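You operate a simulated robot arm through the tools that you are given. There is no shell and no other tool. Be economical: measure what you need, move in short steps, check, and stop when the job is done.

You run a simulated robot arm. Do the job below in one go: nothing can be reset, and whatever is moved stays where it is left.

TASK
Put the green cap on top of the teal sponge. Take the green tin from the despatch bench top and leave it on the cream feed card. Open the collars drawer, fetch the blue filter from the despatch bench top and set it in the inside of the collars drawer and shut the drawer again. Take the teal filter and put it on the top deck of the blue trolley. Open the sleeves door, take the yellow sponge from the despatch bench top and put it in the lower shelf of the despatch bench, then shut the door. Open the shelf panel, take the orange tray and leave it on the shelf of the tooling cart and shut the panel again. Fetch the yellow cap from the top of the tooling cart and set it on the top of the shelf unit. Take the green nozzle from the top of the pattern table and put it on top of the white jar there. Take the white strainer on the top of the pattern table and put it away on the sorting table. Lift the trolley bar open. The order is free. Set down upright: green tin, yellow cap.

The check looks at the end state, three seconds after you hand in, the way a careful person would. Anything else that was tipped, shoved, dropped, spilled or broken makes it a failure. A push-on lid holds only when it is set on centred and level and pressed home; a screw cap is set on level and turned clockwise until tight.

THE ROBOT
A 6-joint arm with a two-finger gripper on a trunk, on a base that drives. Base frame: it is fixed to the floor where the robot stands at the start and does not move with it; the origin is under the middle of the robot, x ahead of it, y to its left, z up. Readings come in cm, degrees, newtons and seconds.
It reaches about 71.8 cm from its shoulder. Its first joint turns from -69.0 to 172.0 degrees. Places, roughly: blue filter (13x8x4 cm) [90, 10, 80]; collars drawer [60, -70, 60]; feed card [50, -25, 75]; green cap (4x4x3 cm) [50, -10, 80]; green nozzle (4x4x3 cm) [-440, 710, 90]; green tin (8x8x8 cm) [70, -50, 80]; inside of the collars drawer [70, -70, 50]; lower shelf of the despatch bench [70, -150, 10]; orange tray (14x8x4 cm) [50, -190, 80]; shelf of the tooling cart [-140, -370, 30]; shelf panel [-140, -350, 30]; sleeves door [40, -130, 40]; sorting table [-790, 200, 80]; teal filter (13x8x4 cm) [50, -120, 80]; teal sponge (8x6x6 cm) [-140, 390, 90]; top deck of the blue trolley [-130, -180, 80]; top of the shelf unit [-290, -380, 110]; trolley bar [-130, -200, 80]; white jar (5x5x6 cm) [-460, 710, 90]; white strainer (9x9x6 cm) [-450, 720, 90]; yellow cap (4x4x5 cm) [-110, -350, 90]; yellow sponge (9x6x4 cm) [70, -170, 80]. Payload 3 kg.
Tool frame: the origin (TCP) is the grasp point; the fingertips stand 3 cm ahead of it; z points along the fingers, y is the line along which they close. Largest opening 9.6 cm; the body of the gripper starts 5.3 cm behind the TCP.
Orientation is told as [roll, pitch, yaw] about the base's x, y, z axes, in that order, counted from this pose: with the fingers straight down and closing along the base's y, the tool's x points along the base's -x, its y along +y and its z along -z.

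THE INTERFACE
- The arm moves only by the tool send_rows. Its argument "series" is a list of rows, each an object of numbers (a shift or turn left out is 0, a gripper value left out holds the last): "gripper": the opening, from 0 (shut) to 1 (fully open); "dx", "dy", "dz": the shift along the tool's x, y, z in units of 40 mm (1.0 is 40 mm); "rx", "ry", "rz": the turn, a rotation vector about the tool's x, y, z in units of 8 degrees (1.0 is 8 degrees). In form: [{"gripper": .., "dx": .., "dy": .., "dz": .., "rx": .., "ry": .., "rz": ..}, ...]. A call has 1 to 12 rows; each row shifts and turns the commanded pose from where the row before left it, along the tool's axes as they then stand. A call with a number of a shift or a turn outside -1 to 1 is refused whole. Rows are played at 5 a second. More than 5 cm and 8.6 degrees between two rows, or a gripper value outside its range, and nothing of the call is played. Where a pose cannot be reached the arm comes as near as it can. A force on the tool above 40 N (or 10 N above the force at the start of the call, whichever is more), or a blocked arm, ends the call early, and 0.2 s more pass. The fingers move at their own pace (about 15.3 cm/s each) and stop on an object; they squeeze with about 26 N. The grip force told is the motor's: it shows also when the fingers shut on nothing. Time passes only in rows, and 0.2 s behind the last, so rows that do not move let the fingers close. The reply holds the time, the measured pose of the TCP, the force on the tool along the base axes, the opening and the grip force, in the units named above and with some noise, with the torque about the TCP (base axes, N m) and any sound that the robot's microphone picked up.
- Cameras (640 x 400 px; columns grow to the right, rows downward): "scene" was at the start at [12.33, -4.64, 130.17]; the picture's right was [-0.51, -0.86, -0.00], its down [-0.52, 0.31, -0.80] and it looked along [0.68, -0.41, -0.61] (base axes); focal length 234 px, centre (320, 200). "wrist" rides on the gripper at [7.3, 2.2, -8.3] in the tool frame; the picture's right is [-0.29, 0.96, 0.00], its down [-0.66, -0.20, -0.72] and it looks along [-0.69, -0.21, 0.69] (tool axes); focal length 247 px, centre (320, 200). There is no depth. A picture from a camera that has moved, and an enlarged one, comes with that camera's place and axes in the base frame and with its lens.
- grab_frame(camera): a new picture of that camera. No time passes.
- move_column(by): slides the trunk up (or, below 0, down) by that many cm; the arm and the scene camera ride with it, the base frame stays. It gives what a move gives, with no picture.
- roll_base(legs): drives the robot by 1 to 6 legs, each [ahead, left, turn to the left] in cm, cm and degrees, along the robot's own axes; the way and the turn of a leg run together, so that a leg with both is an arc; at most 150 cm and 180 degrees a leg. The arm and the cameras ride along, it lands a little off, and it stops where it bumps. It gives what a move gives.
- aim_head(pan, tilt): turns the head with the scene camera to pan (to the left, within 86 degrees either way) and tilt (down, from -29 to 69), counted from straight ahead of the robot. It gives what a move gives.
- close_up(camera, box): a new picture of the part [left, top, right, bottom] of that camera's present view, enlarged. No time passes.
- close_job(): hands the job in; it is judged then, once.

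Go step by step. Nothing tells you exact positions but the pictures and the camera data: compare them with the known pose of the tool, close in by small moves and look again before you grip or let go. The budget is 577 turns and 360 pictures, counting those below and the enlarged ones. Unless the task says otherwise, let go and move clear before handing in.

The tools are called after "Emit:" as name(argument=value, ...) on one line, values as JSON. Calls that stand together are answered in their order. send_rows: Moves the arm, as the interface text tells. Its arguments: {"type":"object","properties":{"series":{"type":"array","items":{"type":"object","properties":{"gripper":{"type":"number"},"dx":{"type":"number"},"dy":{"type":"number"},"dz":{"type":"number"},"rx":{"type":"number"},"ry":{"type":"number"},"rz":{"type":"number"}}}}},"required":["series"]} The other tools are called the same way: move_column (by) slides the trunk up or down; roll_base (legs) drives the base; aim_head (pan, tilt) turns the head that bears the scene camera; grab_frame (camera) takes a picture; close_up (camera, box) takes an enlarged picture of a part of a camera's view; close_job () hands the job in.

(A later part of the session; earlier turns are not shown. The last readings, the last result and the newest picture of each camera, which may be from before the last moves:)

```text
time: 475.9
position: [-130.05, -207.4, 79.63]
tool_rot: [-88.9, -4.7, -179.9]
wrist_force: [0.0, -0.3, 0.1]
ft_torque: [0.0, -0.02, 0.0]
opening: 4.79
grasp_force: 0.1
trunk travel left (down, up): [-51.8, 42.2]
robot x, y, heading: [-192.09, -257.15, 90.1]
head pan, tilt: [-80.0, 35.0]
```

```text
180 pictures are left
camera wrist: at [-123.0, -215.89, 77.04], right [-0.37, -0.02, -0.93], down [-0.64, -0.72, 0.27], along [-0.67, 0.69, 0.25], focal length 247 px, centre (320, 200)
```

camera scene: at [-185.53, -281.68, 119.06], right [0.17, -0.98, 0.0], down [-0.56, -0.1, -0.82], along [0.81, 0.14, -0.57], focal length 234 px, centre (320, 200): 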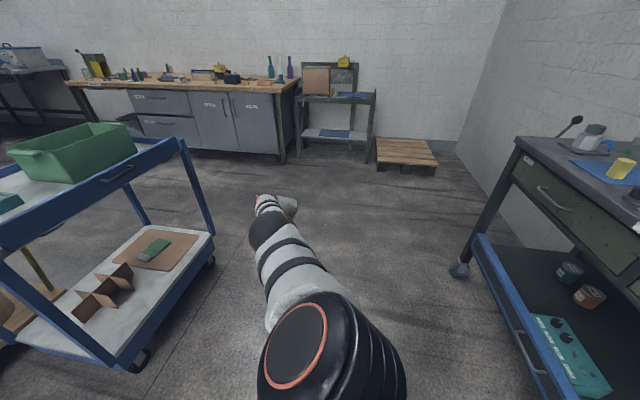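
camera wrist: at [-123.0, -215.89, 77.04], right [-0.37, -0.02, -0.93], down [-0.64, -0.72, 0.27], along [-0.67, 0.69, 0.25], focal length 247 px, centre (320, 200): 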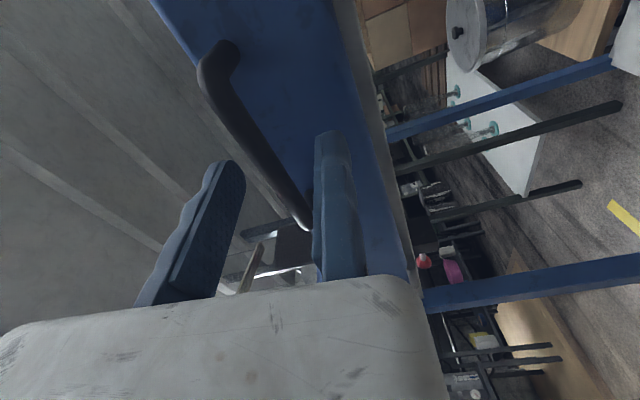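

Emit:
move_column(by=2)

Emit:
move_column(by=1)

Emit:
grab_frame(camera="wrist")

```text
time: 476.6
position: [-129.94, -207.51, 81.34]
tool_rot: [-88.7, -4.8, -179.9]
wrist_force: [-2.2, -1.5, -10.0]
ft_torque: [-0.14, -0.11, 0.14]
opening: 4.8
grasp_force: 0.1
trunk travel left (down, up): [-53.8, 40.2]
robot x, y, heading: [-192.33, -256.93, 90.2]
head pan, tilt: [-80.0, 35.0]
```

```text
time: 477.1
position: [-130.02, -207.53, 81.43]
tool_rot: [-87.8, -4.9, -179.9]
wrist_force: [2.3, 1.2, -11.6]
ft_torque: [-0.22, -0.13, -0.15]
opening: 4.81
grasp_force: 0.1
trunk travel left (down, up): [-54.7, 39.3]
robot x, y, heading: [-192.22, -256.27, 89.9]
head pan, tilt: [-80.0, 35.0]
stopped: the force on the tool passed its limit at 48 N (the readings are from after the stop); the commanded pose is now the measured one
```

```text
179 pictures are left
camera wrist: at [-122.94, -215.94, 78.98], right [-0.37, -0.04, -0.93], down [-0.64, -0.72, 0.29], along [-0.67, 0.7, 0.24], focal length 247 px, centre (320, 200)
```

wrist: 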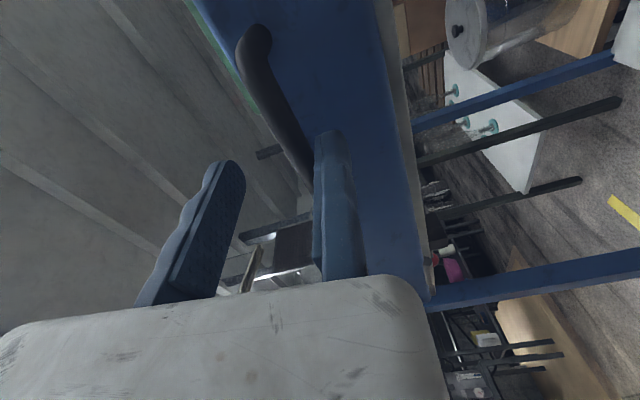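

Straight up is blocked firmly. I'll grip the handle and test pulling outward gently, watching the flap.

Emit:
move_column(by=-0.6)

Emit:
send_rows(series=[{"gripper": 0}, {"gripper": 0}, {"gripper": 0}])

Emit:
roll_base(legs=[[-2.5, 0, 0]])

Emit:
grab_frame(camera="wrist")

Emit:
close_up(camera="scene", box=[60, 60, 380, 300])

```text
time: 477.6
position: [-130.11, -207.64, 81.29]
tool_rot: [-88.3, -4.8, -179.7]
wrist_force: [-0.5, -0.2, -0.5]
ft_torque: [0.01, 0.0, 0.0]
opening: 4.81
grasp_force: 0.0
trunk travel left (down, up): [-54.1, 39.9]
robot x, y, heading: [-192.24, -256.48, 90.1]
head pan, tilt: [-80.0, 35.0]
```

```text
time: 478.4
position: [-130.23, -207.72, 81.28]
tool_rot: [-88.3, -4.7, -180.0]
wrist_force: [3.8, 1.0, 5.8]
ft_torque: [0.15, -1.04, 0.17]
opening: 1.29
grasp_force: 44.5
trunk travel left (down, up): [-54.1, 39.9]
robot x, y, heading: [-192.16, -256.77, 90.3]
head pan, tilt: [-80.0, 35.0]
```

```text
time: 479.4
position: [-130.14, -209.33, 80.2]
tool_rot: [-87.2, -4.8, -179.8]
wrist_force: [9.1, 15.7, -13.7]
ft_torque: [-0.42, -1.24, -0.99]
opening: 1.32
grasp_force: 45.2
trunk travel left (down, up): [-54.1, 39.9]
robot x, y, heading: [-192.08, -259.19, 90.4]
head pan, tilt: [-80.0, 35.0]
stopped in leg 1: the force on the tool passed its limit at 42 N (the readings are from after the stop); the commanded pose is now the measured one
```

```text
178 pictures are left
camera wrist: at [-123.12, -217.74, 77.66], right [-0.37, -0.05, -0.93], down [-0.63, -0.71, 0.29], along [-0.68, 0.7, 0.24], focal length 247 px, centre (320, 200)
```

wrist: 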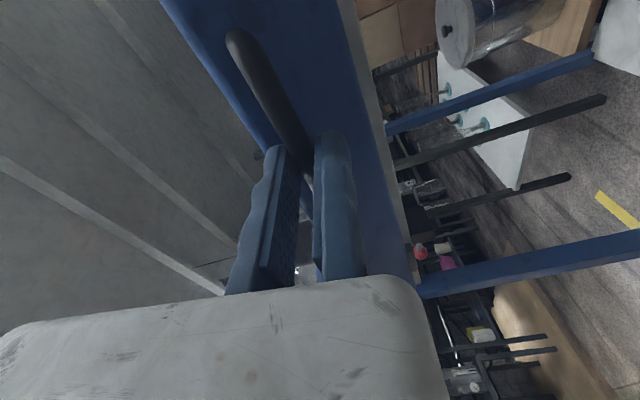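

```text
1.67 times, centred on (220, 180) of scene
camera zoom: at [-183.14, -252.15, 119.05], right [0.18, -0.98, 0.0], down [-0.57, -0.11, -0.82], along [0.8, 0.15, -0.58], focal length 390 px, centre (487, 233)
```

zoom: 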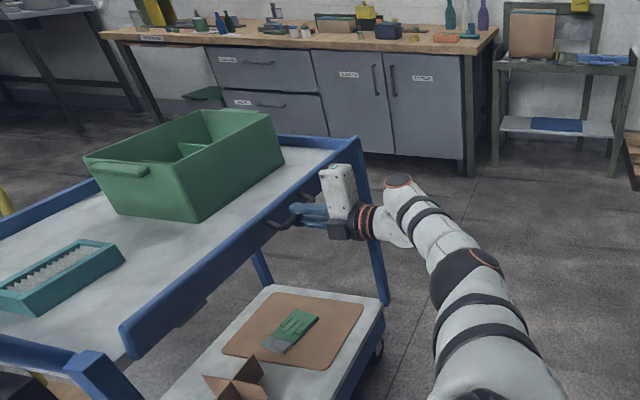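

The handle moved outward and down: the bar hinges along its lower edge. I'll follow that arc a little at a time.

Emit:
move_column(by=-1.2)

Emit:
roll_base(legs=[[-0.5, 0, 0]])

Emit:
move_column(by=-1.2)

Emit:
grab_frame(camera="wrist")

Emit:
close_up(camera="scene", box=[60, 60, 380, 300])

```text
time: 480.0
position: [-130.22, -209.84, 79.37]
tool_rot: [-87.7, -5.0, -179.7]
wrist_force: [14.1, 6.7, -1.5]
ft_torque: [0.09, -1.01, -0.43]
opening: 1.31
grasp_force: 45.0
trunk travel left (down, up): [-52.9, 41.1]
robot x, y, heading: [-192.04, -259.54, 90.5]
head pan, tilt: [-80.0, 35.0]
```

```text
time: 480.7
position: [-130.28, -209.92, 79.0]
tool_rot: [-87.3, -4.9, -179.7]
wrist_force: [16.1, 12.7, -6.4]
ft_torque: [-0.23, -1.05, -0.85]
opening: 1.33
grasp_force: 45.0
trunk travel left (down, up): [-52.9, 41.1]
robot x, y, heading: [-191.84, -259.72, 90.3]
head pan, tilt: [-80.0, 35.0]
```

```text
time: 481.3
position: [-130.23, -210.32, 78.19]
tool_rot: [-87.7, -4.8, -180.0]
wrist_force: [10.3, 0.2, 1.7]
ft_torque: [0.18, -1.0, -1.08]
opening: 1.32
grasp_force: 45.1
trunk travel left (down, up): [-51.7, 42.3]
robot x, y, heading: [-192.28, -259.8, 90.4]
head pan, tilt: [-80.0, 35.0]
```

```text
176 pictures are left
camera wrist: at [-123.19, -218.79, 75.83], right [-0.37, -0.04, -0.93], down [-0.64, -0.72, 0.29], along [-0.68, 0.7, 0.24], focal length 247 px, centre (320, 200)
```

wrist: 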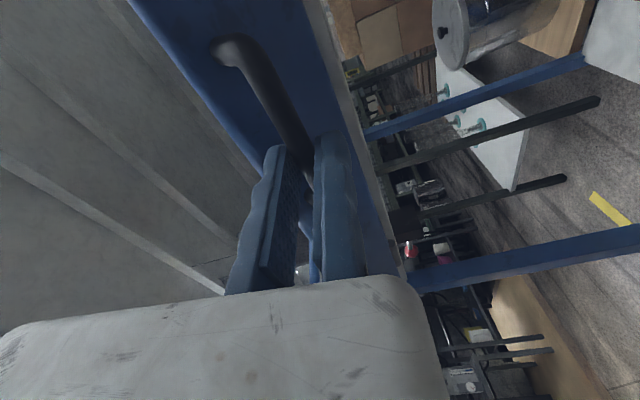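

```text
1.67 times, centred on (220, 180) of scene
camera zoom: at [-183.43, -253.31, 116.71], right [0.18, -0.98, 0.0], down [-0.57, -0.1, -0.82], along [0.8, 0.15, -0.57], focal length 390 px, centre (487, 233)
```

zoom: 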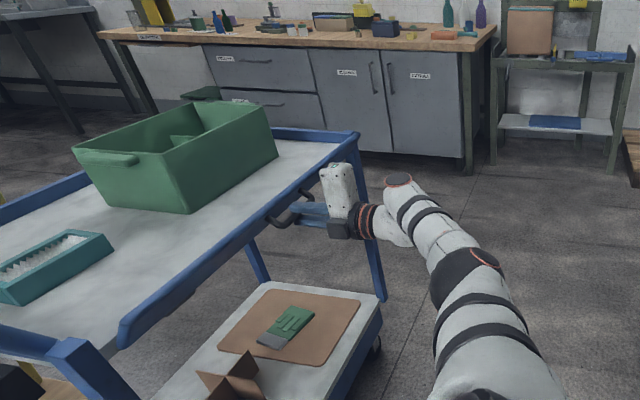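

Emit:
move_column(by=-1.3)

Emit:
move_column(by=-1.3)

Emit:
close_up(camera="scene", box=[60, 60, 380, 300])

```text
time: 481.9
position: [-130.27, -210.64, 76.8]
tool_rot: [-87.7, -4.9, -179.9]
wrist_force: [10.6, -11.7, -0.6]
ft_torque: [0.05, -1.03, -0.94]
opening: 1.32
grasp_force: 45.3
trunk travel left (down, up): [-50.4, 43.6]
robot x, y, heading: [-192.13, -259.52, 90.4]
head pan, tilt: [-80.0, 35.0]
```

```text
time: 482.6
position: [-130.23, -210.48, 75.58]
tool_rot: [-87.6, -4.9, -179.7]
wrist_force: [12.4, -11.2, -3.8]
ft_torque: [0.0, -1.05, -1.0]
opening: 1.33
grasp_force: 44.4
trunk travel left (down, up): [-49.1, 44.9]
robot x, y, heading: [-191.98, -259.83, 90.2]
head pan, tilt: [-80.0, 35.0]
```

```text
1.67 times, centred on (220, 180) of scene
camera zoom: at [-183.32, -253.47, 114.09], right [0.18, -0.98, 0.0], down [-0.57, -0.1, -0.82], along [0.8, 0.15, -0.58], focal length 390 px, centre (487, 233)
```

zoom: 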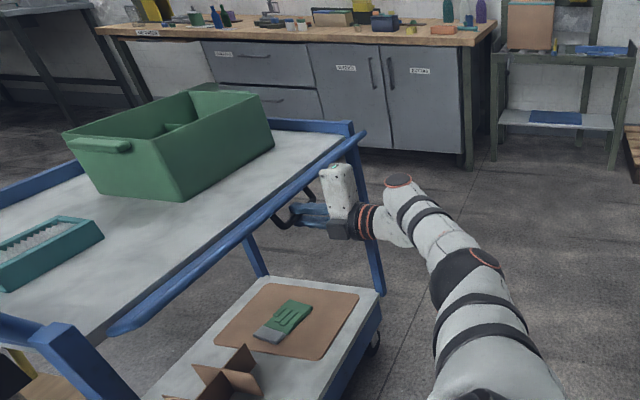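

Emit:
roll_base(legs=[[0.5, 0, 0]])

Emit:
move_column(by=-1.2)

Emit:
roll_base(legs=[[0.9, 0, 0]])

Emit:
close_up(camera="scene", box=[60, 60, 380, 300])

Emit:
grab_frame(camera="wrist")

```text
time: 483.3
position: [-130.33, -210.37, 75.8]
tool_rot: [-88.0, -4.8, -179.8]
wrist_force: [4.8, -38.6, -5.3]
ft_torque: [0.13, -1.08, 0.01]
opening: 1.34
grasp_force: 45.1
trunk travel left (down, up): [-49.1, 44.9]
robot x, y, heading: [-192.3, -259.28, 90.0]
head pan, tilt: [-80.0, 35.0]
```

```text
time: 483.9
position: [-130.27, -209.94, 74.37]
tool_rot: [-87.4, -4.7, -179.8]
wrist_force: [3.3, -4.0, -2.0]
ft_torque: [0.04, -1.08, -1.04]
opening: 1.29
grasp_force: 45.4
trunk travel left (down, up): [-47.9, 46.1]
robot x, y, heading: [-192.32, -259.37, 90.2]
head pan, tilt: [-80.0, 35.0]
```

```text
time: 484.7
position: [-130.28, -209.76, 73.98]
tool_rot: [-86.8, -4.5, -179.9]
wrist_force: [-1.8, -3.4, -0.9]
ft_torque: [0.08, -1.16, 0.11]
opening: 1.27
grasp_force: 45.0
trunk travel left (down, up): [-47.9, 46.1]
robot x, y, heading: [-191.91, -258.57, 90.1]
head pan, tilt: [-80.0, 35.0]
stopped in leg 1: the force on the tool passed its limit at 46 N (the readings are from after the stop); the commanded pose is now the measured one
```

```text
1.67 times, centred on (220, 180) of scene
camera zoom: at [-183.66, -252.29, 112.94], right [0.18, -0.98, 0.0], down [-0.56, -0.1, -0.82], along [0.81, 0.14, -0.57], focal length 390 px, centre (487, 233)
```

zoom: 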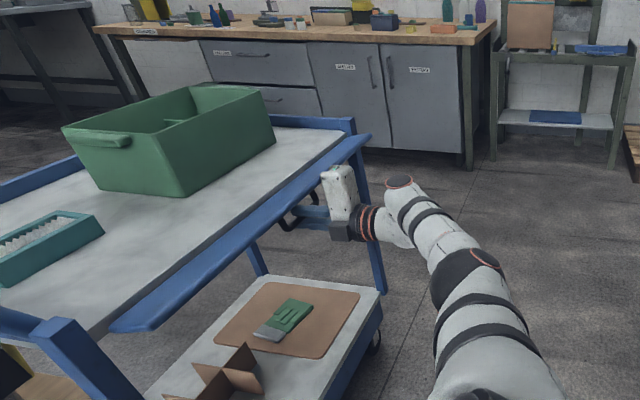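

```text
172 pictures are left
camera wrist: at [-123.19, -218.24, 71.79], right [-0.36, -0.06, -0.93], down [-0.64, -0.71, 0.29], along [-0.68, 0.7, 0.23], focal length 247 px, centre (320, 200)
```

wrist: 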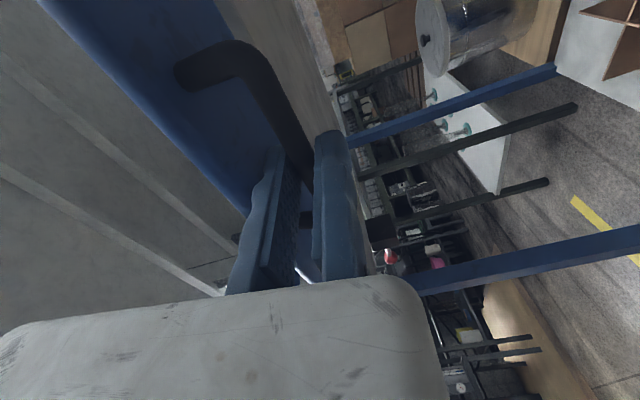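

Emit:
move_column(by=-1)

Emit:
close_up(camera="scene", box=[60, 60, 380, 300])

```text
time: 485.3
position: [-130.4, -209.33, 73.01]
tool_rot: [-86.8, -4.5, -180.0]
wrist_force: [10.9, 20.5, 10.6]
ft_torque: [0.08, -0.88, -0.72]
opening: 1.31
grasp_force: 45.0
trunk travel left (down, up): [-46.9, 47.1]
robot x, y, heading: [-192.12, -258.56, 90.3]
head pan, tilt: [-80.0, 35.0]
```

```text
1.67 times, centred on (220, 180) of scene
camera zoom: at [-183.63, -251.97, 111.92], right [0.18, -0.98, 0.0], down [-0.56, -0.1, -0.82], along [0.81, 0.14, -0.57], focal length 390 px, centre (487, 233)
```

zoom: 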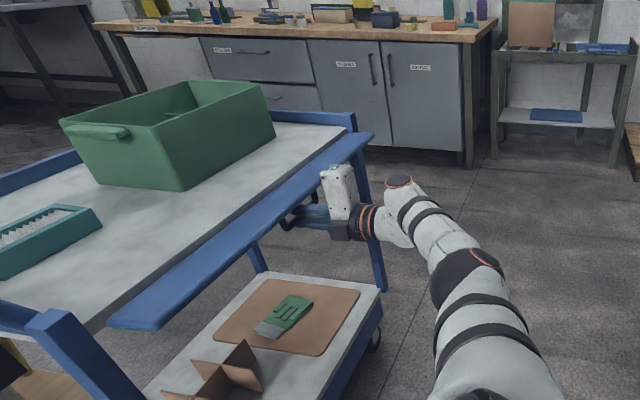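

Emit:
roll_base(legs=[[0.6, 0, 0]])

Emit:
move_column(by=-1)

Emit:
roll_base(legs=[[0.8, 0, 0]])

Emit:
close_up(camera="scene", box=[60, 60, 380, 300])

```text
time: 486.0
position: [-130.37, -209.28, 72.72]
tool_rot: [-86.6, -4.6, -179.8]
wrist_force: [-5.9, -8.9, -7.7]
ft_torque: [-0.08, -1.23, -0.28]
opening: 1.28
grasp_force: 44.8
trunk travel left (down, up): [-46.9, 47.1]
robot x, y, heading: [-191.97, -258.34, 90.1]
head pan, tilt: [-80.0, 35.0]
```

```text
time: 486.6
position: [-130.4, -208.9, 72.12]
tool_rot: [-86.8, -4.4, -179.6]
wrist_force: [12.8, 25.0, 18.9]
ft_torque: [0.19, -0.71, -0.18]
opening: 1.34
grasp_force: 45.0
trunk travel left (down, up): [-45.9, 48.1]
robot x, y, heading: [-192.17, -257.47, 90.2]
head pan, tilt: [-80.0, 35.0]
```

```text
time: 487.3
position: [-130.43, -208.45, 71.55]
tool_rot: [-86.3, -4.5, -179.7]
wrist_force: [-8.3, -3.5, -7.6]
ft_torque: [-0.14, -1.19, -0.45]
opening: 1.32
grasp_force: 44.9
trunk travel left (down, up): [-45.9, 48.1]
robot x, y, heading: [-192.1, -257.22, 90.1]
head pan, tilt: [-80.0, 35.0]
```

```text
1.67 times, centred on (220, 180) of scene
camera zoom: at [-183.72, -250.85, 110.89], right [0.17, -0.98, 0.0], down [-0.56, -0.1, -0.82], along [0.81, 0.14, -0.57], focal length 390 px, centre (487, 233)
```

zoom: 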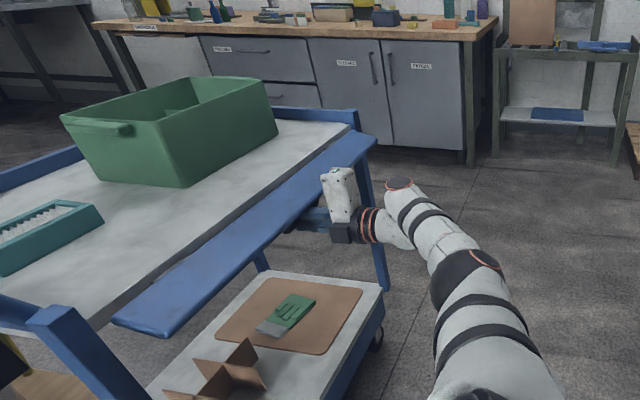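

Emit:
send_rows(series=[{"gripper": 0.35}, {"gripper": 0.35}, {}])

Emit:
roll_base(legs=[[-14, 0, 0]])

Emit:
close_up(camera="scene", box=[60, 60, 380, 300])

Emit:
grab_frame(camera="wrist")

```text
time: 488.1
position: [-130.34, -208.54, 71.31]
tool_rot: [-86.3, -4.5, -179.7]
wrist_force: [0.4, -2.1, -3.0]
ft_torque: [0.09, -0.02, 0.01]
opening: 3.15
grasp_force: 0.0
trunk travel left (down, up): [-45.9, 48.1]
robot x, y, heading: [-192.58, -257.32, 89.9]
head pan, tilt: [-80.0, 35.0]
```

```text
time: 489.5
position: [-130.29, -222.69, 71.51]
tool_rot: [-86.2, -4.5, -180.0]
wrist_force: [-0.4, -0.1, 0.6]
ft_torque: [-0.01, -0.01, 0.0]
opening: 3.37
grasp_force: 0.0
trunk travel left (down, up): [-45.9, 48.1]
robot x, y, heading: [-191.85, -270.63, 90.0]
head pan, tilt: [-80.0, 35.0]
```

```text
1.67 times, centred on (220, 180) of scene
camera zoom: at [-183.65, -264.92, 110.93], right [0.17, -0.98, 0.0], down [-0.57, -0.1, -0.82], along [0.81, 0.14, -0.57], focal length 390 px, centre (487, 233)
```

zoom: 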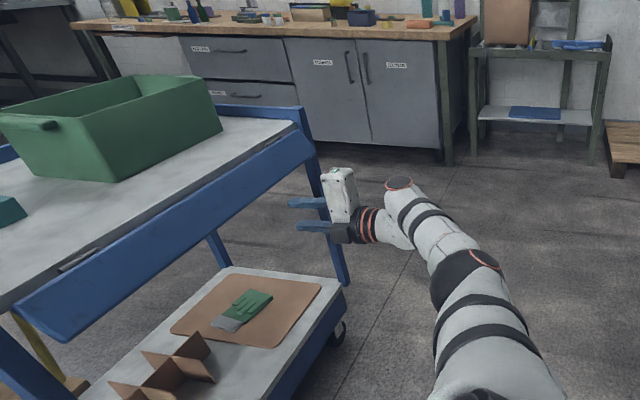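

```text
168 pictures are left
camera wrist: at [-123.17, -231.12, 69.38], right [-0.37, -0.06, -0.93], down [-0.64, -0.71, 0.3], along [-0.68, 0.7, 0.22], focal length 247 px, centre (320, 200)
```

wrist: 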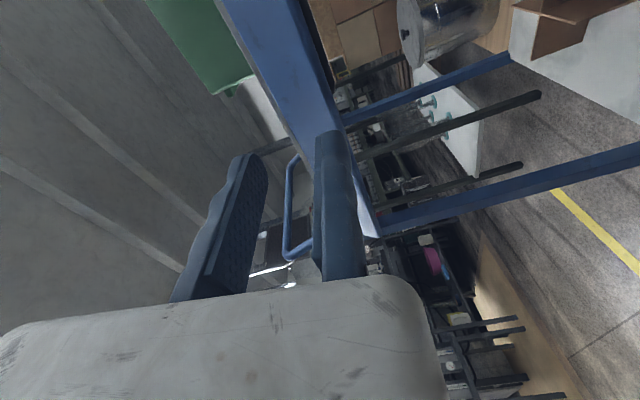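

The bar has swung fully open and hangs down. Next is the tooling cart's shelf panel; I'll drive to open floor and turn to face the cart.

Emit:
roll_base(legs=[[0, -66, 0], [0, -66, 0]])

Emit:
roll_base(legs=[[0, 0, -90], [0, 0, -90]])

Emit:
aim_head(pan=-40, tilt=25)

Emit:
grab_frame(camera="scene")

```text
time: 496.4
position: [3.04, -225.52, 71.5]
tool_rot: [-86.4, -4.6, 178.8]
wrist_force: [0.5, -0.3, -0.4]
ft_torque: [0.02, 0.04, -0.03]
opening: 3.36
grasp_force: 0.0
trunk travel left (down, up): [-45.9, 48.1]
robot x, y, heading: [-59.75, -272.61, 88.5]
head pan, tilt: [-80.0, 35.0]
```

```text
time: 502.6
position: [-66.86, -350.57, 71.94]
tool_rot: [-87.7, -5.3, 48.1]
wrist_force: [2.3, 0.0, 0.3]
ft_torque: [0.01, 0.01, -0.05]
opening: 3.34
grasp_force: 0.0
trunk travel left (down, up): [-45.9, 48.1]
robot x, y, heading: [-60.0, -272.29, -44.1]
head pan, tilt: [-80.0, 35.0]
stopped in leg 2: the force on the tool passed its limit at 118 N (the readings are from after the stop); the commanded pose is now the measured one
```

```text
time: 503.7
position: [-66.89, -350.62, 72.01]
tool_rot: [-87.7, -5.3, 48.0]
wrist_force: [3.8, -0.9, 1.1]
ft_torque: [0.02, 0.04, 0.03]
opening: 3.36
grasp_force: 0.0
trunk travel left (down, up): [-45.9, 48.1]
robot x, y, heading: [-60.36, -272.5, -44.1]
head pan, tilt: [-40.0, 25.0]
```

```text
167 pictures are left
camera scene: at [-55.64, -285.36, 112.49], right [-0.99, -0.1, 0.0], down [-0.04, 0.42, -0.91], along [0.09, -0.9, -0.42], focal length 234 px, centre (320, 200)
```

scene: 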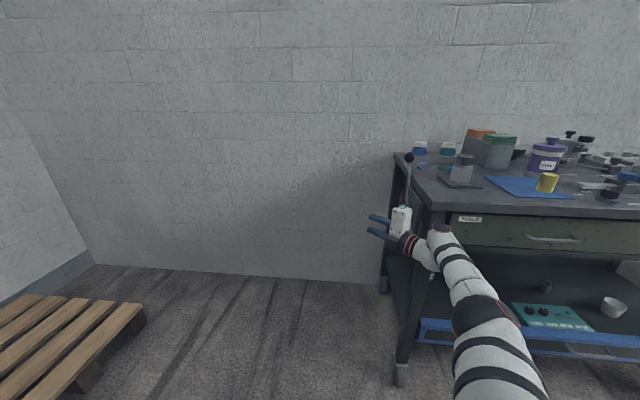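

The tool touched the cart's leg during the turn; cross-checking the yellow cap's position from before and after shows the cart didn't move beyond my measurement error. I'll back well north before turning further.

Emit:
roll_base(legs=[[-39.7, 40.9, 0]])

Emit:
roll_base(legs=[[0, 0, -46]])

Emit:
aim_head(pan=-30, tilt=25)

Emit:
grab_frame(camera="scene")

```text
time: 507.0
position: [-67.63, -293.53, 72.04]
tool_rot: [-87.7, -5.2, 48.9]
wrist_force: [-0.6, 0.2, 0.2]
ft_torque: [0.0, -0.01, 0.01]
opening: 3.38
grasp_force: 0.0
trunk travel left (down, up): [-45.9, 48.1]
robot x, y, heading: [-61.99, -215.5, -43.6]
head pan, tilt: [-40.0, 25.0]
```

```text
time: 509.4
position: [-121.4, -266.26, 72.07]
tool_rot: [-87.7, -5.1, 3.6]
wrist_force: [0.1, 0.7, -0.2]
ft_torque: [0.02, 0.0, -0.01]
opening: 3.35
grasp_force: 0.1
trunk travel left (down, up): [-45.9, 48.1]
robot x, y, heading: [-61.83, -215.48, -88.9]
head pan, tilt: [-40.0, 25.0]
```

```text
time: 510.2
position: [-121.51, -266.44, 71.86]
tool_rot: [-87.7, -5.2, 3.7]
wrist_force: [-0.5, 0.9, -1.3]
ft_torque: [0.03, 0.01, 0.0]
opening: 3.35
grasp_force: 0.1
trunk travel left (down, up): [-45.9, 48.1]
robot x, y, heading: [-61.94, -215.65, -88.7]
head pan, tilt: [-30.0, 25.0]
```

```text
166 pictures are left
camera scene: at [-66.29, -228.73, 112.5], right [-0.88, 0.48, 0.0], down [0.2, 0.37, -0.91], along [-0.43, -0.8, -0.42], focal length 234 px, centre (320, 200)
```

scene: 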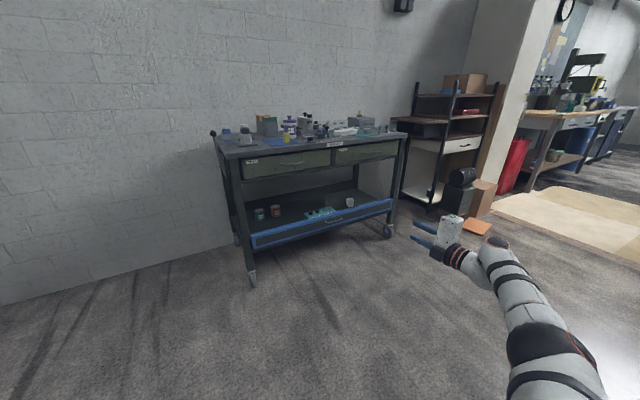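

Emit:
close_up(camera="scene", box=[200, 100, 420, 290])

Emit:
close_up(camera="scene", box=[370, 60, 530, 260])

```text
2.11 times, centred on (310, 195) of scene
camera zoom: at [-66.29, -228.73, 112.5], right [-0.88, 0.48, 0.0], down [0.2, 0.37, -0.91], along [-0.43, -0.8, -0.42], focal length 492 px, centre (341, 210)
```

zoom: 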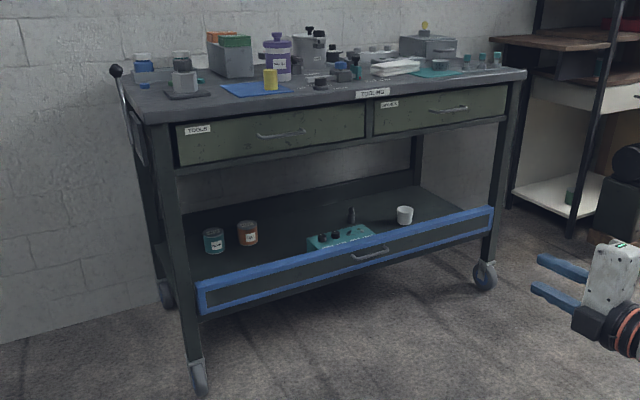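

```text
2.00 times, centred on (450, 160) of scene
camera zoom: at [-66.29, -228.73, 112.5], right [-0.88, 0.48, 0.0], down [0.2, 0.37, -0.91], along [-0.43, -0.8, -0.42], focal length 468 px, centre (60, 280)
```

zoom: 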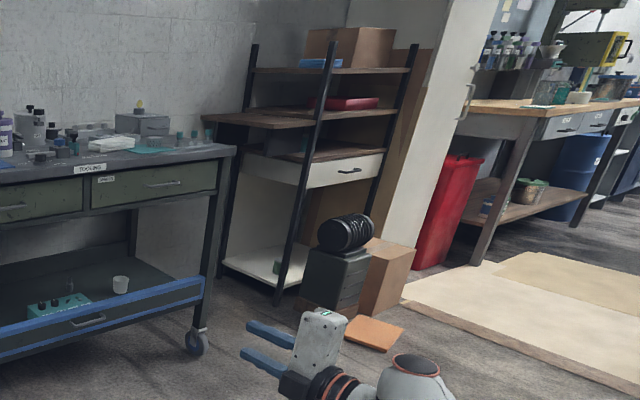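

The shelf panel's handle is near (−140, −345, 32). I'll lower the tool there and line up.

Emit:
roll_base(legs=[[44, -19.6, -1.3]])

Emit:
move_column(by=-39)

Emit:
send_rows(series=[{"gripper": 0.5}, {}])

Emit:
grab_frame(camera="wrist")

Emit:
grab_frame(camera="scene")

```text
time: 513.0
position: [-142.4, -308.44, 71.94]
tool_rot: [-87.7, -5.4, 1.9]
wrist_force: [-0.5, 0.3, 0.0]
ft_torque: [-0.01, -0.02, 0.01]
opening: 3.37
grasp_force: 0.0
trunk travel left (down, up): [-45.9, 48.1]
robot x, y, heading: [-80.95, -259.27, -90.3]
head pan, tilt: [-30.0, 25.0]
```

```text
time: 516.8
position: [-142.4, -308.42, 33.06]
tool_rot: [-87.8, -5.2, 1.9]
wrist_force: [-0.2, -0.6, 0.1]
ft_torque: [0.0, 0.02, 0.02]
opening: 3.36
grasp_force: 0.0
trunk travel left (down, up): [-6.9, 87.1]
robot x, y, heading: [-81.32, -259.09, -90.3]
head pan, tilt: [-30.0, 25.0]
```

```text
time: 517.4
position: [-142.57, -308.31, 32.98]
tool_rot: [-87.7, -5.1, 1.9]
wrist_force: [0.3, 0.2, 0.6]
ft_torque: [0.01, 0.0, 0.03]
opening: 4.83
grasp_force: 0.0
trunk travel left (down, up): [-6.9, 87.1]
robot x, y, heading: [-81.05, -259.06, -90.2]
head pan, tilt: [-30.0, 25.0]
```

```text
163 pictures are left
camera wrist: at [-149.96, -300.25, 30.56], right [0.38, 0.05, -0.92], down [0.61, 0.73, 0.29], along [0.69, -0.68, 0.25], focal length 247 px, centre (320, 200)
```

wrist: 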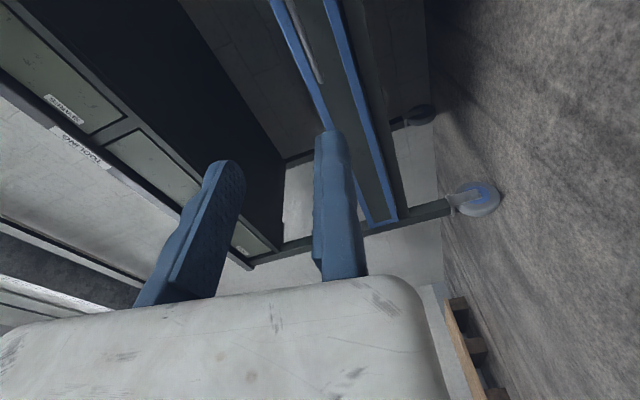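

```text
162 pictures are left
camera scene: at [-86.21, -272.45, 73.5], right [-0.86, 0.51, 0.0], down [0.21, 0.36, -0.91], along [-0.46, -0.78, -0.42], focal length 234 px, centre (320, 200)
```

scene: 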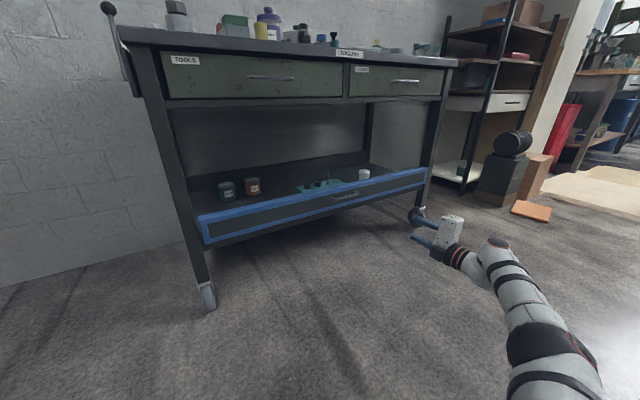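

Emit:
roll_base(legs=[[26, 2, 0]])

Emit:
grab_frame(camera="wrist")

```text
time: 519.3
position: [-140.47, -335.42, 33.01]
tool_rot: [-87.7, -5.2, 2.1]
wrist_force: [0.7, 0.2, 0.0]
ft_torque: [0.0, -0.02, 0.02]
opening: 4.82
grasp_force: 0.1
trunk travel left (down, up): [-6.9, 87.1]
robot x, y, heading: [-79.16, -286.44, -90.1]
head pan, tilt: [-30.0, 25.0]
```

```text
161 pictures are left
camera wrist: at [-147.92, -327.21, 30.56], right [0.38, 0.05, -0.92], down [0.61, 0.74, 0.29], along [0.7, -0.67, 0.25], focal length 247 px, centre (320, 200)
```

wrist: 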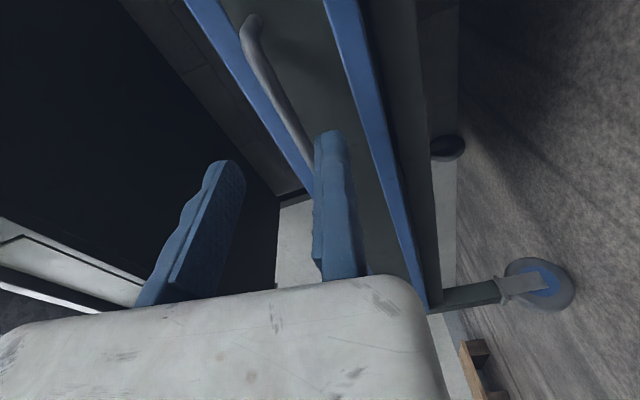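

Emit:
roll_base(legs=[[8.3, 0, 0]])

Emit:
move_column(by=1.2)

Emit:
send_rows(series=[{"gripper": 0}, {"gripper": 0}, {"gripper": 0}, {"gripper": 0}])

Emit:
grab_frame(camera="wrist")

```text
time: 520.3
position: [-140.57, -341.78, 32.77]
tool_rot: [-87.1, -5.1, 2.4]
wrist_force: [1.0, 0.3, 1.0]
ft_torque: [-0.06, 0.06, 0.05]
opening: 4.96
grasp_force: 0.9
trunk travel left (down, up): [-6.9, 87.1]
robot x, y, heading: [-79.47, -292.94, -90.3]
head pan, tilt: [-30.0, 25.0]
stopped in leg 1: the force on the tool passed its limit at 194 N (the readings are from after the stop); the commanded pose is now the measured one
```

```text
time: 520.9
position: [-140.56, -341.7, 33.8]
tool_rot: [-87.0, -5.3, 2.5]
wrist_force: [0.7, 1.6, -3.8]
ft_torque: [0.02, 0.03, -0.06]
opening: 4.83
grasp_force: 0.1
trunk travel left (down, up): [-8.1, 85.9]
robot x, y, heading: [-79.54, -292.87, -90.4]
head pan, tilt: [-30.0, 25.0]
```

```text
time: 521.9
position: [-140.5, -341.74, 33.83]
tool_rot: [-87.1, -5.2, 2.4]
wrist_force: [3.2, 4.6, -7.5]
ft_torque: [-1.49, 1.34, -0.19]
opening: 3.83
grasp_force: 45.2
trunk travel left (down, up): [-8.1, 85.9]
robot x, y, heading: [-79.72, -293.12, -90.5]
head pan, tilt: [-30.0, 25.0]
```

```text
160 pictures are left
camera wrist: at [-148.12, -333.58, 31.6], right [0.38, 0.06, -0.92], down [0.61, 0.74, 0.3], along [0.7, -0.67, 0.24], focal length 247 px, centre (320, 200)
```

wrist: 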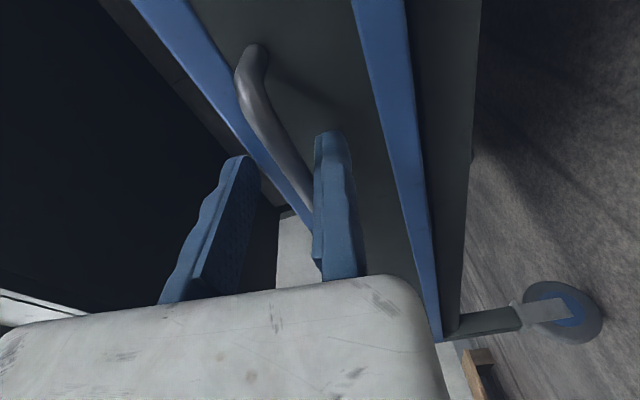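

The fingertips reached the panel face and its top rim. I'll open, back off 1.3 cm, and grip only the bar.

Emit:
send_rows(series=[{"gripper": 0.5}, {"gripper": 0.5}])

Emit:
roll_base(legs=[[-1.3, 0, 0]])

Emit:
send_rows(series=[{"gripper": 0}, {"gripper": 0}, {"gripper": 0}, {"gripper": 0}])

Emit:
grab_frame(camera="wrist")

```text
time: 522.5
position: [-140.44, -341.68, 34.01]
tool_rot: [-87.2, -5.2, 2.5]
wrist_force: [3.3, 6.1, -5.8]
ft_torque: [0.01, -0.01, 0.0]
opening: 4.78
grasp_force: 0.0
trunk travel left (down, up): [-8.1, 85.9]
robot x, y, heading: [-79.44, -292.81, -90.0]
head pan, tilt: [-30.0, 25.0]
```

```text
time: 523.3
position: [-140.58, -340.24, 33.95]
tool_rot: [-87.0, -5.3, 2.3]
wrist_force: [0.9, 0.0, -3.2]
ft_torque: [0.04, 0.03, 0.06]
opening: 4.8
grasp_force: 0.0
trunk travel left (down, up): [-8.1, 85.9]
robot x, y, heading: [-79.52, -291.69, -90.6]
head pan, tilt: [-30.0, 25.0]
```

```text
time: 524.3
position: [-140.4, -340.44, 34.0]
tool_rot: [-87.1, -5.1, 2.4]
wrist_force: [-0.6, -0.2, -1.9]
ft_torque: [0.02, 1.07, 0.17]
opening: 1.13
grasp_force: 45.1
trunk travel left (down, up): [-8.1, 85.9]
robot x, y, heading: [-79.18, -291.44, -90.3]
head pan, tilt: [-30.0, 25.0]
```

```text
159 pictures are left
camera wrist: at [-148.11, -332.29, 31.66], right [0.38, 0.06, -0.92], down [0.61, 0.74, 0.3], along [0.7, -0.67, 0.24], focal length 247 px, centre (320, 200)
```

wrist: 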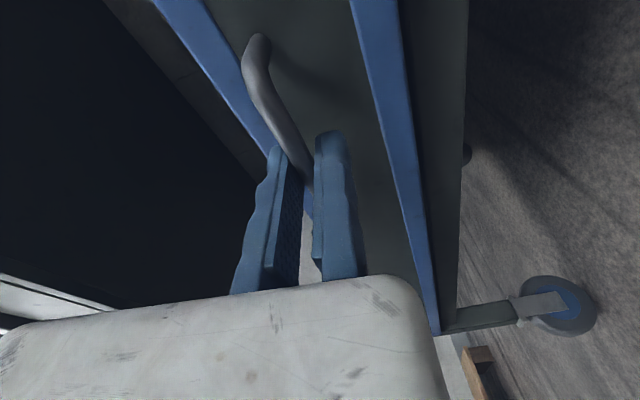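

Bar gripped. I'll test a small outward pull to find how the panel moves.

Emit:
roll_base(legs=[[-1.5, 0, 0]])

Emit:
grab_frame(camera="wrist")

Emit:
close_up(camera="scene", box=[180, 100, 480, 320])

```text
time: 525.1
position: [-140.56, -338.93, 33.12]
tool_rot: [-86.5, -5.5, 2.5]
wrist_force: [0.6, -20.5, -29.7]
ft_torque: [0.49, 1.4, -1.05]
opening: 1.14
grasp_force: 44.3
trunk travel left (down, up): [-8.1, 85.9]
robot x, y, heading: [-79.48, -290.45, -90.3]
head pan, tilt: [-30.0, 25.0]
```

```text
158 pictures are left
camera wrist: at [-148.1, -330.92, 30.88], right [0.38, 0.07, -0.92], down [0.6, 0.74, 0.31], along [0.7, -0.67, 0.24], focal length 247 px, centre (320, 200)
```

wrist: 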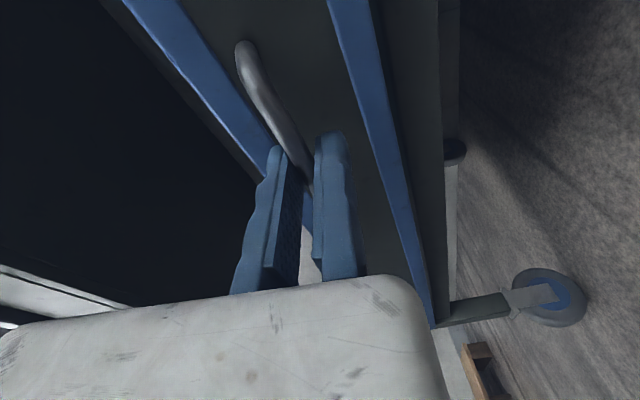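

```text
1.82 times, centred on (330, 210) of scene
camera zoom: at [-84.59, -303.53, 74.56], right [-0.86, 0.5, 0.0], down [0.22, 0.37, -0.9], along [-0.45, -0.78, -0.43], focal length 425 px, centre (302, 182)
```

zoom: 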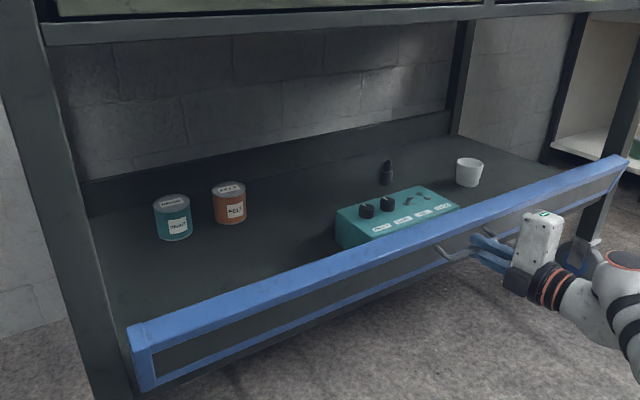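

It tilts outward and down, hinged at its lower edge like the trolley bar. I'll follow that arc.

Emit:
move_column(by=-1)

Emit:
roll_base(legs=[[-1.2, 0, 0]])

Emit:
move_column(by=-1.5)

Emit:
roll_base(legs=[[-0.8, 0, 0]])

Emit:
move_column(by=-1.5)

Emit:
close_up(camera="scene", box=[180, 100, 480, 320])

```text
time: 525.6
position: [-140.6, -338.82, 33.04]
tool_rot: [-86.9, -5.1, 2.4]
wrist_force: [-8.2, -1.1, 2.9]
ft_torque: [-0.2, 0.98, -0.28]
opening: 1.14
grasp_force: 45.0
trunk travel left (down, up): [-7.1, 86.9]
robot x, y, heading: [-79.53, -290.22, -90.5]
head pan, tilt: [-30.0, 25.0]
```

```text
time: 526.4
position: [-140.49, -337.89, 32.1]
tool_rot: [-86.5, -5.5, 2.4]
wrist_force: [-17.6, -22.9, -22.0]
ft_torque: [0.46, 1.31, -1.05]
opening: 1.13
grasp_force: 44.8
trunk travel left (down, up): [-7.1, 86.9]
robot x, y, heading: [-79.43, -288.8, -90.2]
head pan, tilt: [-30.0, 25.0]
```

```text
time: 527.0
position: [-140.57, -337.59, 31.42]
tool_rot: [-86.9, -5.0, 2.4]
wrist_force: [-2.5, 16.6, 11.0]
ft_torque: [-0.27, 0.89, 0.82]
opening: 1.14
grasp_force: 44.3
trunk travel left (down, up): [-5.6, 88.4]
robot x, y, heading: [-79.23, -288.94, -90.3]
head pan, tilt: [-30.0, 25.0]
```

```text
time: 527.8
position: [-140.47, -337.07, 30.86]
tool_rot: [-86.5, -5.4, 2.3]
wrist_force: [-17.2, -15.3, -11.1]
ft_torque: [0.25, 1.15, -1.31]
opening: 1.14
grasp_force: 44.3
trunk travel left (down, up): [-5.6, 88.4]
robot x, y, heading: [-79.52, -287.86, -90.1]
head pan, tilt: [-30.0, 25.0]
```

```text
time: 528.4
position: [-140.58, -336.72, 29.65]
tool_rot: [-86.6, -5.1, 2.3]
wrist_force: [7.1, 26.3, 2.3]
ft_torque: [-0.16, 1.02, 0.88]
opening: 1.11
grasp_force: 44.7
trunk travel left (down, up): [-4.1, 89.9]
robot x, y, heading: [-79.74, -287.95, -90.2]
head pan, tilt: [-30.0, 25.0]
```

```text
1.82 times, centred on (330, 210) of scene
camera zoom: at [-84.21, -301.0, 70.73], right [-0.86, 0.5, 0.0], down [0.21, 0.36, -0.91], along [-0.46, -0.78, -0.42], focal length 425 px, centre (302, 182)
```

zoom: 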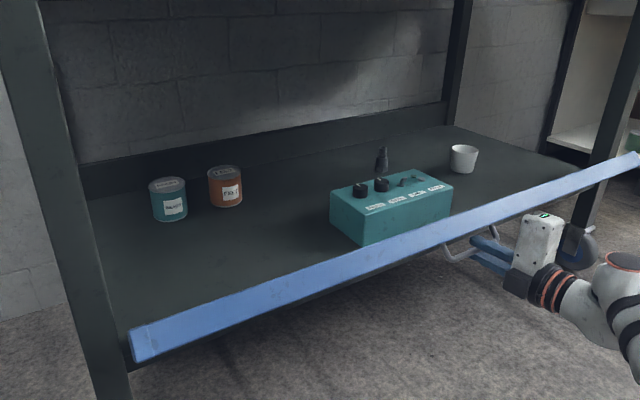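

Emit:
move_column(by=-1.3)

Emit:
move_column(by=-1.3)

Emit:
move_column(by=-1.3)

Emit:
close_up(camera="scene", box=[180, 100, 480, 320])

```text
time: 529.1
position: [-140.4, -336.84, 27.97]
tool_rot: [-86.3, -5.1, 2.1]
wrist_force: [2.0, 1.9, -1.7]
ft_torque: [-0.09, 1.15, -0.22]
opening: 1.1
grasp_force: 44.6
trunk travel left (down, up): [-2.7, 91.3]
robot x, y, heading: [-79.44, -287.81, -90.0]
head pan, tilt: [-30.0, 25.0]
stopped: the force on the tool passed its limit at 40 N (the readings are from after the stop); the commanded pose is now the measured one
```

```text
time: 529.7
position: [-140.49, -336.79, 26.63]
tool_rot: [-86.3, -5.0, 2.1]
wrist_force: [-1.5, -4.6, -3.3]
ft_torque: [-0.02, 1.09, -0.42]
opening: 1.15
grasp_force: 44.4
trunk travel left (down, up): [-1.4, 92.6]
robot x, y, heading: [-79.55, -288.04, -90.4]
head pan, tilt: [-30.0, 25.0]
```

```text
time: 530.3
position: [-140.48, -337.0, 25.44]
tool_rot: [-86.6, -5.1, 2.2]
wrist_force: [-15.1, -29.9, 4.1]
ft_torque: [0.14, 0.85, -0.2]
opening: 1.13
grasp_force: 45.2
trunk travel left (down, up): [-0.1, 93.9]
robot x, y, heading: [-79.63, -287.76, -90.2]
head pan, tilt: [-30.0, 25.0]
```

```text
1.82 times, centred on (330, 210) of scene
camera zoom: at [-84.28, -301.23, 66.75], right [-0.86, 0.5, 0.0], down [0.21, 0.37, -0.91], along [-0.46, -0.78, -0.42], focal length 425 px, centre (302, 182)
```

zoom: 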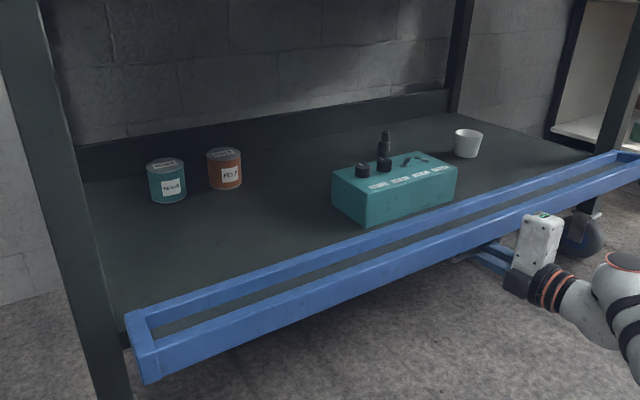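

Emit:
send_rows(series=[{"gripper": 0.4}, {"gripper": 0.4}, {}])

Emit:
roll_base(legs=[[-16, 0, 0]])

Emit:
close_up(camera="scene", box=[180, 60, 480, 320])

```text
time: 531.1
position: [-140.57, -336.72, 25.26]
tool_rot: [-86.2, -5.2, 2.1]
wrist_force: [3.2, 5.7, -6.9]
ft_torque: [-0.09, 0.2, 0.14]
opening: 2.92
grasp_force: 0.0
trunk travel left (down, up): [-0.1, 93.9]
robot x, y, heading: [-79.41, -287.73, -90.3]
head pan, tilt: [-30.0, 25.0]
```

```text
time: 532.6
position: [-140.4, -320.57, 25.4]
tool_rot: [-86.4, -5.2, 2.2]
wrist_force: [-0.8, 0.3, 0.0]
ft_torque: [0.02, 0.0, 0.02]
opening: 3.83
grasp_force: 0.0
trunk travel left (down, up): [-0.1, 93.9]
robot x, y, heading: [-79.27, -271.97, -90.2]
head pan, tilt: [-30.0, 25.0]
```

```text
1.54 times, centred on (330, 190) of scene
camera zoom: at [-84.21, -284.86, 66.76], right [-0.86, 0.5, 0.0], down [0.21, 0.37, -0.91], along [-0.46, -0.78, -0.42], focal length 360 px, centre (305, 215)
```

zoom: 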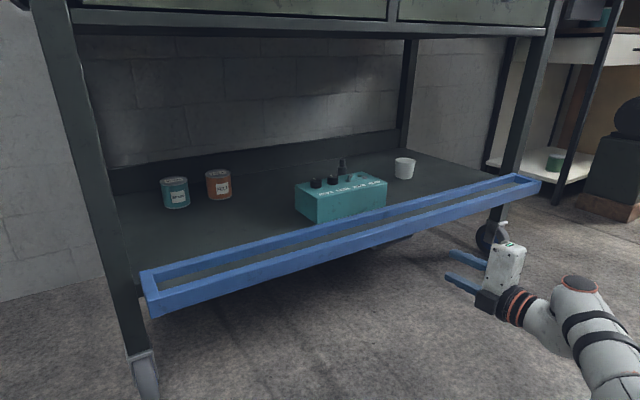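

The panel is open and stays there. The free shelf space is around (−106, −359). Next I'll restore the tool to pointing down and fetch the orange tray.

Emit:
roll_base(legs=[[-45, 10, 0]])

Emit:
move_column(by=40)

Emit:
move_column(by=40)

Emit:
send_rows(series=[{"gripper": 1, "rz": 1}, {"rz": 1}, {"rz": 1}, {"rz": 1}, {"rz": 1}, {"rz": 1}, {"rz": 1}, {"rz": 1}, {"rz": 1}, {"rz": 1}, {"rz": 1}, {"rz": 0.25}])

Emit:
grab_frame(camera="scene")

```text
time: 535.3
position: [-130.05, -276.95, 25.41]
tool_rot: [-86.4, -5.1, 2.4]
wrist_force: [-1.0, 0.2, 0.3]
ft_torque: [-0.01, -0.01, 0.01]
opening: 3.82
grasp_force: 0.1
trunk travel left (down, up): [-0.1, 93.9]
robot x, y, heading: [-69.14, -228.37, -90.1]
head pan, tilt: [-30.0, 25.0]
```

```text
time: 539.1
position: [-129.97, -277.12, 65.32]
tool_rot: [-86.4, -5.3, 2.3]
wrist_force: [0.0, 0.3, 0.3]
ft_torque: [0.02, -0.02, -0.02]
opening: 3.86
grasp_force: 0.1
trunk travel left (down, up): [-40.1, 53.9]
robot x, y, heading: [-69.42, -227.88, -90.1]
head pan, tilt: [-30.0, 25.0]
```

```text
time: 542.9
position: [-130.0, -277.09, 105.35]
tool_rot: [-86.4, -5.1, 2.3]
wrist_force: [-0.8, -0.5, 0.3]
ft_torque: [0.0, 0.0, 0.01]
opening: 3.84
grasp_force: 0.0
trunk travel left (down, up): [-80.1, 13.9]
robot x, y, heading: [-69.34, -227.9, -90.1]
head pan, tilt: [-30.0, 25.0]
```

```text
time: 545.5
position: [-130.01, -277.05, 105.38]
tool_rot: [55.5, -83.6, -143.0]
wrist_force: [-0.8, 0.1, -1.1]
ft_torque: [-0.01, 0.02, 0.01]
opening: 9.6
grasp_force: 0.1
trunk travel left (down, up): [-80.1, 13.9]
robot x, y, heading: [-69.28, -227.89, -90.0]
head pan, tilt: [-30.0, 25.0]
```

```text
153 pictures are left
camera scene: at [-73.91, -241.2, 146.76], right [-0.87, 0.5, 0.0], down [0.21, 0.37, -0.91], along [-0.45, -0.79, -0.42], focal length 234 px, centre (320, 200)
```

scene: 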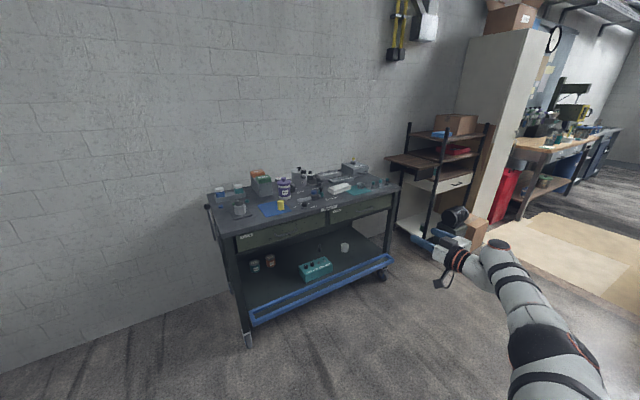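

Emit:
send_rows(series=[{"rz": -0.66}, {"dx": 0.65, "dz": -0.04, "ry": 0.94}, {"dx": 0.65, "dz": -0.04, "ry": 0.94}, {"dx": 0.65, "dz": -0.04, "ry": 0.94}, {"dx": 0.65, "dz": -0.04, "ry": 0.94}, {"dx": 0.65, "dz": -0.04, "ry": 0.94}, {"dx": 0.65, "dz": -0.04, "ry": 0.94}, {"dx": 0.65, "dz": -0.04, "ry": 0.94}, {"dx": 0.65, "dz": -0.04, "ry": 0.94}, {"dx": 0.65, "dz": -0.04, "ry": 0.94}, {"dx": 0.65, "dz": -0.04, "ry": 0.94}, {"dx": 0.65, "dz": -0.04, "ry": 0.94}])

Emit:
send_rows(series=[{"dx": 0.3, "dz": -0.02, "ry": 0.45}, {}])

Emit:
grab_frame(camera="scene")

```text
time: 548.1
position: [-130.88, -258.64, 86.72]
tool_rot: [-0.1, -3.5, -87.3]
wrist_force: [0.7, -0.6, 0.5]
ft_torque: [-0.04, -0.01, -0.04]
opening: 9.59
grasp_force: 0.0
trunk travel left (down, up): [-80.1, 13.9]
robot x, y, heading: [-69.31, -228.11, -90.0]
head pan, tilt: [-30.0, 25.0]
```

```text
time: 548.7
position: [-130.81, -257.43, 86.54]
tool_rot: [-0.1, 0.0, -87.3]
wrist_force: [0.7, 0.4, 0.8]
ft_torque: [0.01, 0.0, 0.01]
opening: 9.61
grasp_force: 0.0
trunk travel left (down, up): [-80.1, 13.9]
robot x, y, heading: [-69.43, -228.24, -90.2]
head pan, tilt: [-30.0, 25.0]
```

```text
152 pictures are left
camera scene: at [-73.91, -241.2, 146.75], right [-0.87, 0.5, 0.0], down [0.21, 0.37, -0.91], along [-0.45, -0.79, -0.42], focal length 234 px, centre (320, 200)
```

scene: 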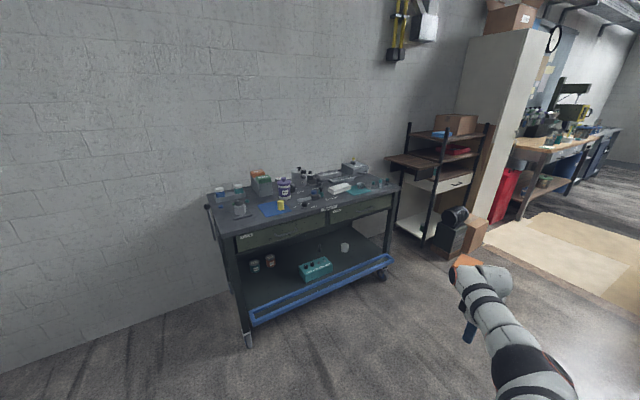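

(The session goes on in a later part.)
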